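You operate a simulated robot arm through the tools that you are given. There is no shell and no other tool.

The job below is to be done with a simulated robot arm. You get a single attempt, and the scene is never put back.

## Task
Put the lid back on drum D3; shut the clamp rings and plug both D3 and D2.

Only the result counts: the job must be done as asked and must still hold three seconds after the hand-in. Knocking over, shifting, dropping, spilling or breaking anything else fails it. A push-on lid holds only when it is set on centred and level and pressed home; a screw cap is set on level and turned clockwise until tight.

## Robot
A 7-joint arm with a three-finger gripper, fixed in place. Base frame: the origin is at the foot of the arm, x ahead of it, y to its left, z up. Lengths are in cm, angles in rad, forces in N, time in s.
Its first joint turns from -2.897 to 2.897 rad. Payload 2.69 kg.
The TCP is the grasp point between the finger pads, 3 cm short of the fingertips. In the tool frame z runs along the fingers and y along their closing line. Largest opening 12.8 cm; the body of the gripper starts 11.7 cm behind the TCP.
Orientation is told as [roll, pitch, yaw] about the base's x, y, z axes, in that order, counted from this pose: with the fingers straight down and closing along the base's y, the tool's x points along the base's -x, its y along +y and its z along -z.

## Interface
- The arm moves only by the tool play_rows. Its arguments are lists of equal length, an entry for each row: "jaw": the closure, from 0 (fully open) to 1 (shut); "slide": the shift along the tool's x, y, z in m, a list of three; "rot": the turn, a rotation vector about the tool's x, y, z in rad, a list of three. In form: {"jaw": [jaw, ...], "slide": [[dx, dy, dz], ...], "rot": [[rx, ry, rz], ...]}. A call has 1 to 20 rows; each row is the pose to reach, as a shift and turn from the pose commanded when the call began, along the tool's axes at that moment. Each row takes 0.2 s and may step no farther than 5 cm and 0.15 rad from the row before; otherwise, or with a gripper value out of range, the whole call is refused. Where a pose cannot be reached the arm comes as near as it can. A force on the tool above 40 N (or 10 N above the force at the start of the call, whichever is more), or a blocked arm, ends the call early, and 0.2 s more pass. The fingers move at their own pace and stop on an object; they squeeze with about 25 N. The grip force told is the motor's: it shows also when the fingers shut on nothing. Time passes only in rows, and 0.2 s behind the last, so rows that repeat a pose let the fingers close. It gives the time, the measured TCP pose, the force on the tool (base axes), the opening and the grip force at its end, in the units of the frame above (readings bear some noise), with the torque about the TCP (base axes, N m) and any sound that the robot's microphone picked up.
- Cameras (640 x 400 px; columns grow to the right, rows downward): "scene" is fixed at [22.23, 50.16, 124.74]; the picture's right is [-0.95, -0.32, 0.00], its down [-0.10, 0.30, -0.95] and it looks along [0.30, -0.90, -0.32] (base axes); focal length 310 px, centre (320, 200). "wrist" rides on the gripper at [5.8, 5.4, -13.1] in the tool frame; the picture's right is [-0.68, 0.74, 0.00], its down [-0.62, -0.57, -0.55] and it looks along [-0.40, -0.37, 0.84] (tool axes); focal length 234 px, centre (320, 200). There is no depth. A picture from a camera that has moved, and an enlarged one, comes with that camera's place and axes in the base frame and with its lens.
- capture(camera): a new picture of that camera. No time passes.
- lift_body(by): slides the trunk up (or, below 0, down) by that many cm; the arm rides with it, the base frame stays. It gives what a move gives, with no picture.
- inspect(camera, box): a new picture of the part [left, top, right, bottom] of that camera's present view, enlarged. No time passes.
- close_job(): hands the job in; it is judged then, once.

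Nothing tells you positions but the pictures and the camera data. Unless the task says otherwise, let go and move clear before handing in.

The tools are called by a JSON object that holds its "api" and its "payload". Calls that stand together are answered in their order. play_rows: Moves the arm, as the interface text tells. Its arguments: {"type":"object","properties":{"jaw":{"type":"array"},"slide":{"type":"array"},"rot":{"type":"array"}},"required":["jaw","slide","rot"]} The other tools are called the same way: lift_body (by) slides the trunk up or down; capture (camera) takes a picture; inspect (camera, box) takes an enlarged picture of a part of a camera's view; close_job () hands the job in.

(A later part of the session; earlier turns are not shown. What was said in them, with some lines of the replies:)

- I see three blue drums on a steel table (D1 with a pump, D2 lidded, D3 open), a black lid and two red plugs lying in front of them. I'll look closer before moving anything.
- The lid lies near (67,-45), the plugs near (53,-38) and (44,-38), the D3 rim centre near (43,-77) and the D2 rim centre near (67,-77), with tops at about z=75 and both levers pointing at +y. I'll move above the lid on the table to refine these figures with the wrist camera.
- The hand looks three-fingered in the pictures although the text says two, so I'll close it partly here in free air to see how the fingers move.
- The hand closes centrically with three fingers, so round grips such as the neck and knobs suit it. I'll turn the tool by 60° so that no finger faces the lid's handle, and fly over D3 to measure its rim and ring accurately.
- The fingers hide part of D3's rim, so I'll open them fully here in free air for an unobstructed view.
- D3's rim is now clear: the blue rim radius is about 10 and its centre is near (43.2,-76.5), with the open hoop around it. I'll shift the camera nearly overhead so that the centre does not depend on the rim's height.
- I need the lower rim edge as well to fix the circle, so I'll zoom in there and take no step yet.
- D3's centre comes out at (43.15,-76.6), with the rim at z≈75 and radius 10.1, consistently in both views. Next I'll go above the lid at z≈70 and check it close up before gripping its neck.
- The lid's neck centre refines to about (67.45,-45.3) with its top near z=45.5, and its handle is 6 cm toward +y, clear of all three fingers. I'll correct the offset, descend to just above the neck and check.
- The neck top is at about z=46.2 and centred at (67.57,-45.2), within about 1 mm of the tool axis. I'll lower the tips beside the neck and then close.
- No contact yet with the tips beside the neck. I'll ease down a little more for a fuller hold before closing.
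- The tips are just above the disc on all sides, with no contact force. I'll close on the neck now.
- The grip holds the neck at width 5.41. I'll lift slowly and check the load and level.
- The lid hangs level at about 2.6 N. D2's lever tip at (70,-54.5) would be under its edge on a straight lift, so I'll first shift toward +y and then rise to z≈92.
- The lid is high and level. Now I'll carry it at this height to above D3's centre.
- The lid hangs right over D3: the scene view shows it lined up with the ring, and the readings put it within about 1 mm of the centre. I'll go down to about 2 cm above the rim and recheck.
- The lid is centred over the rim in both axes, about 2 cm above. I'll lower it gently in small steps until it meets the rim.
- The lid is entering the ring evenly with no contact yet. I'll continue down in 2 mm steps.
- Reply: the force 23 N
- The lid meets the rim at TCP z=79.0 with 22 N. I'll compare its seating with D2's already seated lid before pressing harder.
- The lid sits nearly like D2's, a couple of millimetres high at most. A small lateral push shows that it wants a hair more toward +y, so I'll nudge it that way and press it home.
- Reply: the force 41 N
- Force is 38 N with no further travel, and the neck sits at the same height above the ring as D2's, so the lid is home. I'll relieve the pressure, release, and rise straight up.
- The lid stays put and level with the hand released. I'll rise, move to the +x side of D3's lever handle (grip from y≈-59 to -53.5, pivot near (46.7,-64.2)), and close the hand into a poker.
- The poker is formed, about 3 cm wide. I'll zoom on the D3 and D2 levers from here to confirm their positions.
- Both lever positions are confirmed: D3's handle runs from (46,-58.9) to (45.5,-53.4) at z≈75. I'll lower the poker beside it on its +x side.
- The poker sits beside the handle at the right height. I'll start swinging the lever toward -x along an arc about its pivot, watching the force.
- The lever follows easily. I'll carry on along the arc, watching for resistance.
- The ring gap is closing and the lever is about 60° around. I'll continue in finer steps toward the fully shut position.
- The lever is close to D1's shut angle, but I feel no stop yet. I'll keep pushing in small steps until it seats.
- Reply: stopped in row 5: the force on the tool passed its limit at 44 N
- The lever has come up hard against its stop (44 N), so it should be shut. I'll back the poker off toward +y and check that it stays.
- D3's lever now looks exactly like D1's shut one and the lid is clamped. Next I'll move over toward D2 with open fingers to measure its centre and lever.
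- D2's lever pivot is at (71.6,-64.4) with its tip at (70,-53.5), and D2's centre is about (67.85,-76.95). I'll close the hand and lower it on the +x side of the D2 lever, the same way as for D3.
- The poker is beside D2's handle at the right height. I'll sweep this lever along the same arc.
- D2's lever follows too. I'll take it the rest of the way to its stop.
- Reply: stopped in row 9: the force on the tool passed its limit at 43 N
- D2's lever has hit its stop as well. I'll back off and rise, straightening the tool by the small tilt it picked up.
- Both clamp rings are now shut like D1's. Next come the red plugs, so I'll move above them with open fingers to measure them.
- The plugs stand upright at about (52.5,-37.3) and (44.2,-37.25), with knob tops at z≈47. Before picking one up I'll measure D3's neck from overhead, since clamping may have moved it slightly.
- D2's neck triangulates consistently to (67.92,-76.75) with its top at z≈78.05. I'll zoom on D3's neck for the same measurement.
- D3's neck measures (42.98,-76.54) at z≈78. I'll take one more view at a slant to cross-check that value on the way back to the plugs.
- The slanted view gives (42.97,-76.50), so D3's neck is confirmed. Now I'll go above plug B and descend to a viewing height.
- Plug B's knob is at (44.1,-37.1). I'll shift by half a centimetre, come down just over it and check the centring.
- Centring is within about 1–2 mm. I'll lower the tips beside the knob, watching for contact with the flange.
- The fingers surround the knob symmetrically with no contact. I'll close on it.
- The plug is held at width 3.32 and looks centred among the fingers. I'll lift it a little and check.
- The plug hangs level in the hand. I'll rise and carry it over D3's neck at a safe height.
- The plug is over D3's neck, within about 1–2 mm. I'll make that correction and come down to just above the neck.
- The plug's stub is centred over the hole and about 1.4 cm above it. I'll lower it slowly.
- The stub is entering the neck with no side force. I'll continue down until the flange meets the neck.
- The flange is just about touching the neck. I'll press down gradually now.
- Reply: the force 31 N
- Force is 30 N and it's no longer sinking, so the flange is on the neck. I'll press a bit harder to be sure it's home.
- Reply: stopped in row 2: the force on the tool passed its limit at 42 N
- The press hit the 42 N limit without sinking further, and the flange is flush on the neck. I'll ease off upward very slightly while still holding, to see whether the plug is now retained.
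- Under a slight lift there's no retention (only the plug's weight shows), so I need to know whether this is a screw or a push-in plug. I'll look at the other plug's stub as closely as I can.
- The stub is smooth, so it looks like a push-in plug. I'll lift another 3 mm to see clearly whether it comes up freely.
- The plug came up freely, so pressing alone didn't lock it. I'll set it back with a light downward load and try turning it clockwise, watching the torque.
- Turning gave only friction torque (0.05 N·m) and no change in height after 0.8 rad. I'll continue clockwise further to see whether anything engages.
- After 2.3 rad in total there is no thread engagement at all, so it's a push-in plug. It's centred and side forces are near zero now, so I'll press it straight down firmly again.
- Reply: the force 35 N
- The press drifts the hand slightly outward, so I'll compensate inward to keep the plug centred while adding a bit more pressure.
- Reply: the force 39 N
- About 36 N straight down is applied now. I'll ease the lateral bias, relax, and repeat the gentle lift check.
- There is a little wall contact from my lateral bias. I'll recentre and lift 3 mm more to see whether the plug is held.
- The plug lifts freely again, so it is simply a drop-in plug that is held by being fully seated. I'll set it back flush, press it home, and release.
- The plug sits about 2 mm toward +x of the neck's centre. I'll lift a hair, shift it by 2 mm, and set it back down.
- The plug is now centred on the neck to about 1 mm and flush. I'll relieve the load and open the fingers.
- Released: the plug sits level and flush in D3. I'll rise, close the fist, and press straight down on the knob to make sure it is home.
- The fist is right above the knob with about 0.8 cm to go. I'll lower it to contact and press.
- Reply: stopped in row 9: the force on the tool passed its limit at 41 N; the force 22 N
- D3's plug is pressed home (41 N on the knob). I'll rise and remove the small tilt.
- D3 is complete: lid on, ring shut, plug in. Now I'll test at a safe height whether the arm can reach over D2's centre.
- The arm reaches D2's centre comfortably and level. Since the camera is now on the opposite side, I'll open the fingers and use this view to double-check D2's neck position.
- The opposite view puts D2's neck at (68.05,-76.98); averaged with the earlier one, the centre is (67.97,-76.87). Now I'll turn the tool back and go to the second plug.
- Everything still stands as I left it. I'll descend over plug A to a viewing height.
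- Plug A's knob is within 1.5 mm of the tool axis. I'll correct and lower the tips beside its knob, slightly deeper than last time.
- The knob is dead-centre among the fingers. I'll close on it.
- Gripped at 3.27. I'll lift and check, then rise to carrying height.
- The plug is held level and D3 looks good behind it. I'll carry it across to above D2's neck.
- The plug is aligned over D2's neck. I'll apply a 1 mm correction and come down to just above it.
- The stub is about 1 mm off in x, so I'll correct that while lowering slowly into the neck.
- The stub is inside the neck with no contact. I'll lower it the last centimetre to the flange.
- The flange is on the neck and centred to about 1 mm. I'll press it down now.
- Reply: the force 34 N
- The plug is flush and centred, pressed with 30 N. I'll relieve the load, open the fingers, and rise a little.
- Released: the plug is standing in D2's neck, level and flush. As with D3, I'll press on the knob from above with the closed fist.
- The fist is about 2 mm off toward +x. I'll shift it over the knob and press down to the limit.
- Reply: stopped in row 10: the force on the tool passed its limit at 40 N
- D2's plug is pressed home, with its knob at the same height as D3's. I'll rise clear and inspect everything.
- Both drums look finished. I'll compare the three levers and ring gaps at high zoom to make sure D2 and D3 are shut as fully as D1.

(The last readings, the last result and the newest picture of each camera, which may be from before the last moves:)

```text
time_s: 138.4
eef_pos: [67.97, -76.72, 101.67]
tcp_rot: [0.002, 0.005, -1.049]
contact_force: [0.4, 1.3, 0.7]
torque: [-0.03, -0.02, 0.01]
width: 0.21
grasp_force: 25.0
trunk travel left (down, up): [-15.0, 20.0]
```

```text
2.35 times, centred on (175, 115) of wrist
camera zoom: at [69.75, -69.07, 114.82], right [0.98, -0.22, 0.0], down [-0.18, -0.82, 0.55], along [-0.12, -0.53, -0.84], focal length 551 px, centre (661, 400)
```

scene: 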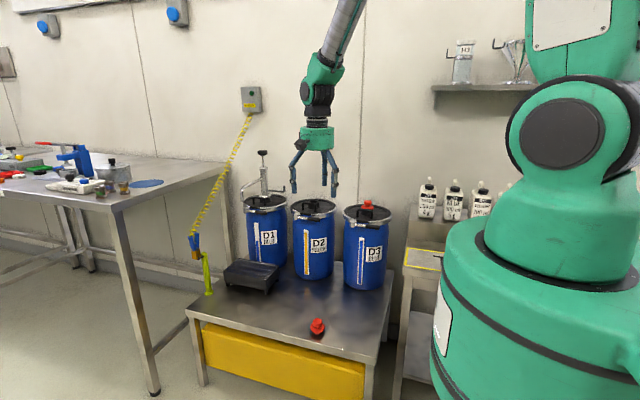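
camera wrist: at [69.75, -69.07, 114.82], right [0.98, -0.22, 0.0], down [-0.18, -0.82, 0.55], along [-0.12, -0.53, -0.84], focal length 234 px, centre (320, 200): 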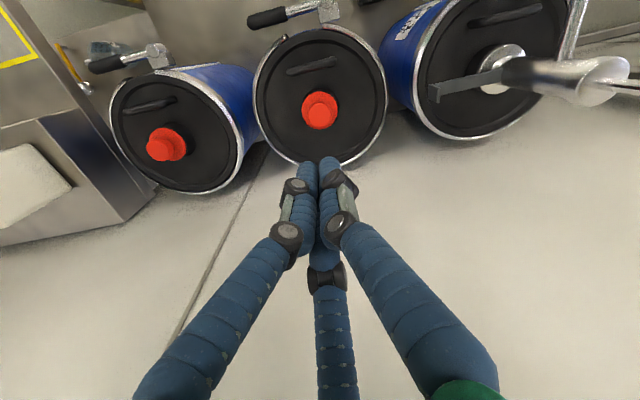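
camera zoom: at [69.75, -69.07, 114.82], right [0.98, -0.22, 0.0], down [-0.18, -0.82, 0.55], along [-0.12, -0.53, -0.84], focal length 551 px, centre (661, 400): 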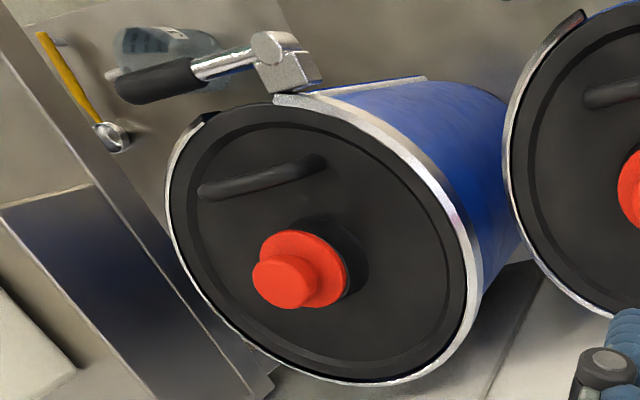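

The ring gaps and lever angles on D2 and D3 match D1's. One thing to check: D3's lid edge in the gap may show slightly thicker than D1's and D2's, so I'll zoom in further on all three.

{"api": "inspect", "payload": {"camera": "scene", "box": [252, 204, 268, 214]}}

{"api": "inspect", "payload": {"camera": "scene", "box": [300, 208, 316, 218]}}

{"api": "inspect", "payload": {"camera": "scene", "box": [356, 215, 372, 225]}}

```text
16.00 times, centred on (260, 209) of scene
camera zoom: at [22.23, 50.16, 124.74], right [-0.95, -0.32, 0.0], down [-0.1, 0.3, -0.95], along [0.3, -0.9, -0.32], focal length 4951 px, centre (1280, 56)
```

zoom: 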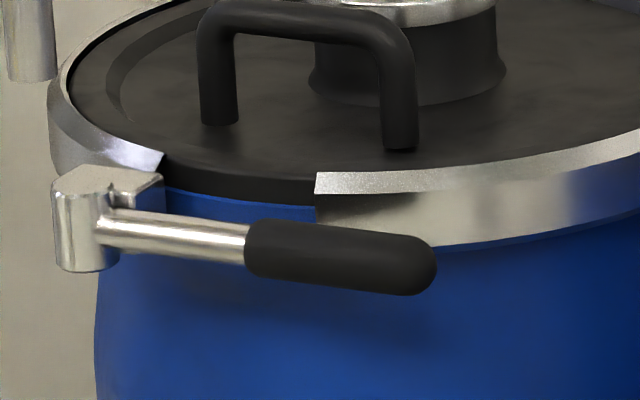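

```text
16.00 times, centred on (308, 213) of scene
camera zoom: at [22.23, 50.16, 124.74], right [-0.95, -0.32, 0.0], down [-0.1, 0.3, -0.95], along [0.3, -0.9, -0.32], focal length 4951 px, centre (512, -8)
```

zoom: 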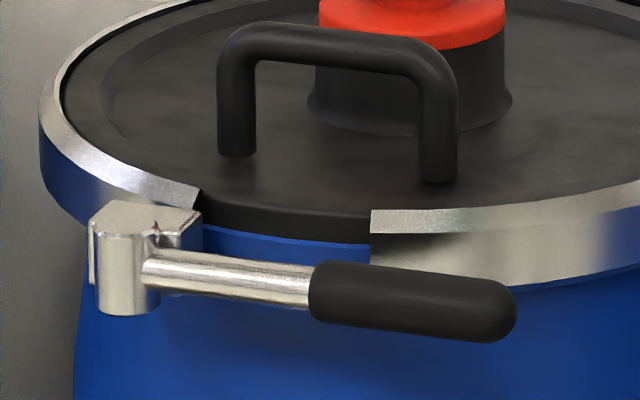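

```text
16.00 times, centred on (364, 220) of scene
camera zoom: at [22.23, 50.16, 124.74], right [-0.95, -0.32, 0.0], down [-0.1, 0.3, -0.95], along [0.3, -0.9, -0.32], focal length 4951 px, centre (-384, -120)
```

zoom: 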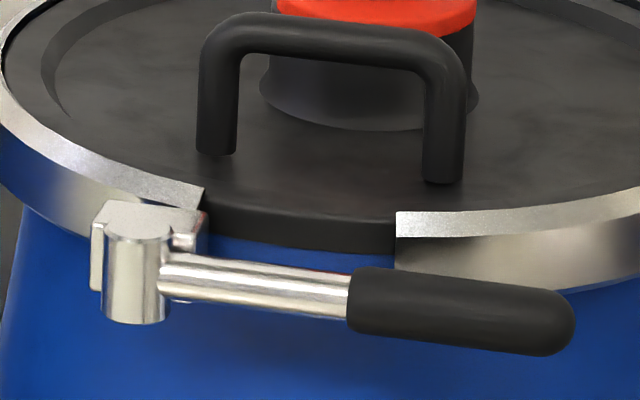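

D3's lid edge relative to its ring matches D1's, and the two plug knobs are at the same height, so everything is seated alike. I'll move the arm clear and take a last look.

{"api": "play_rows", "payload": {"jaw": [1, 1, 1, 0.5, 0, 0, 0, 0, 0, 0], "slide": [[0.0428, -0.0074, -0.0044], [0.0855, -0.0148, -0.0089], [0.1283, -0.0222, -0.0133], [0.171, -0.0296, -0.0178], [0.2138, -0.0369, -0.0222], [0.2565, -0.0443, -0.0267], [0.2993, -0.0517, -0.0311], [0.342, -0.0591, -0.0356], [0.3848, -0.0665, -0.04], [0.3848, -0.0665, -0.04]], "rot": [[0, 0, 0], [0, 0, 0], [0, 0, 0], [0, 0, 0], [0, 0, 0], [0, 0, 0], [0, 0, 0], [0, 0, 0], [0, 0, 0], [0, 0, 0]]}}

{"api": "capture", "payload": {"camera": "scene"}}

{"api": "inspect", "payload": {"camera": "scene", "box": [280, 180, 410, 260]}}

{"api": "capture", "payload": {"camera": "wrist"}}

```text
time_s: 140.6
eef_pos: [43.11, -46.97, 105.94]
tcp_rot: [0.0, 0.002, -1.047]
contact_force: [-0.6, 0.4, 0.8]
torque: [-0.03, -0.06, 0.0]
width: 12.79
grasp_force: 0.1
trunk travel left (down, up): [-15.0, 20.0]
```

```text
taken
```

scene: 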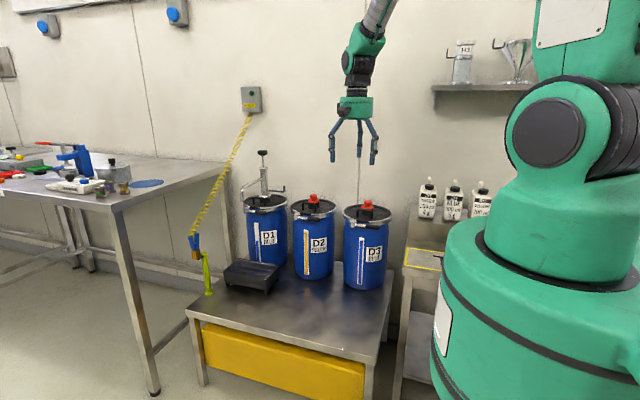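

```text
4.92 times, centred on (345, 220) of scene
camera zoom: at [22.23, 50.16, 124.74], right [-0.95, -0.32, 0.0], down [-0.1, 0.3, -0.95], along [0.3, -0.9, -0.32], focal length 1524 px, centre (197, 102)
```

zoom: 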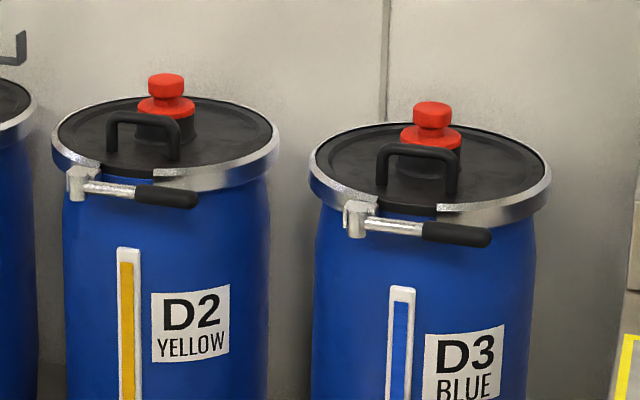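

```text
taken
camera wrist: at [44.76, -39.09, 119.16], right [0.98, -0.22, 0.0], down [-0.18, -0.82, 0.55], along [-0.12, -0.53, -0.84], focal length 234 px, centre (320, 200)
```

wrist: 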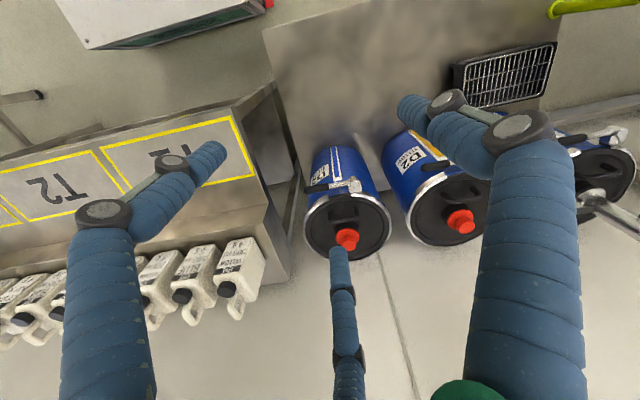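

D3 has its lid on, and both D2 and D3 have their rings shut like D1's and their red plugs seated level. The arm is clear and nothing else has moved, so I'll hand the job in.

{"api": "close_job", "payload": {}}

```text
The job is handed in.
```

I put the lid back on D3, shut the clamp rings on D2 and D3, and plugged both drums. The job is handed in, but no verdict has come back.

- **Lid:** D3's lid is centred and level. I pressed it down with about 38 N, and it sits at the same height as D2's.
- **Rings:** I pushed both levers to their stops. Their angles and ring gaps match D1's closed ring.
- **Plugs:** Both plugs sit level and flush in their necks. I pressed each one down with about 40 N.

**Plug hold:** neither plug locks in place. When I lifted D3's plug slightly as a test, it came up freely, and turning it clockwise did not engage a thread. I took them to be drop-in plugs that hold by sitting fully home. I pressed D3's again after that test but did not repeat the lift test on either plug.

I knocked or spilled nothing, and nothing else in the final pictures looks moved. The arm was clear of the drums with the gripper open before I handed in.
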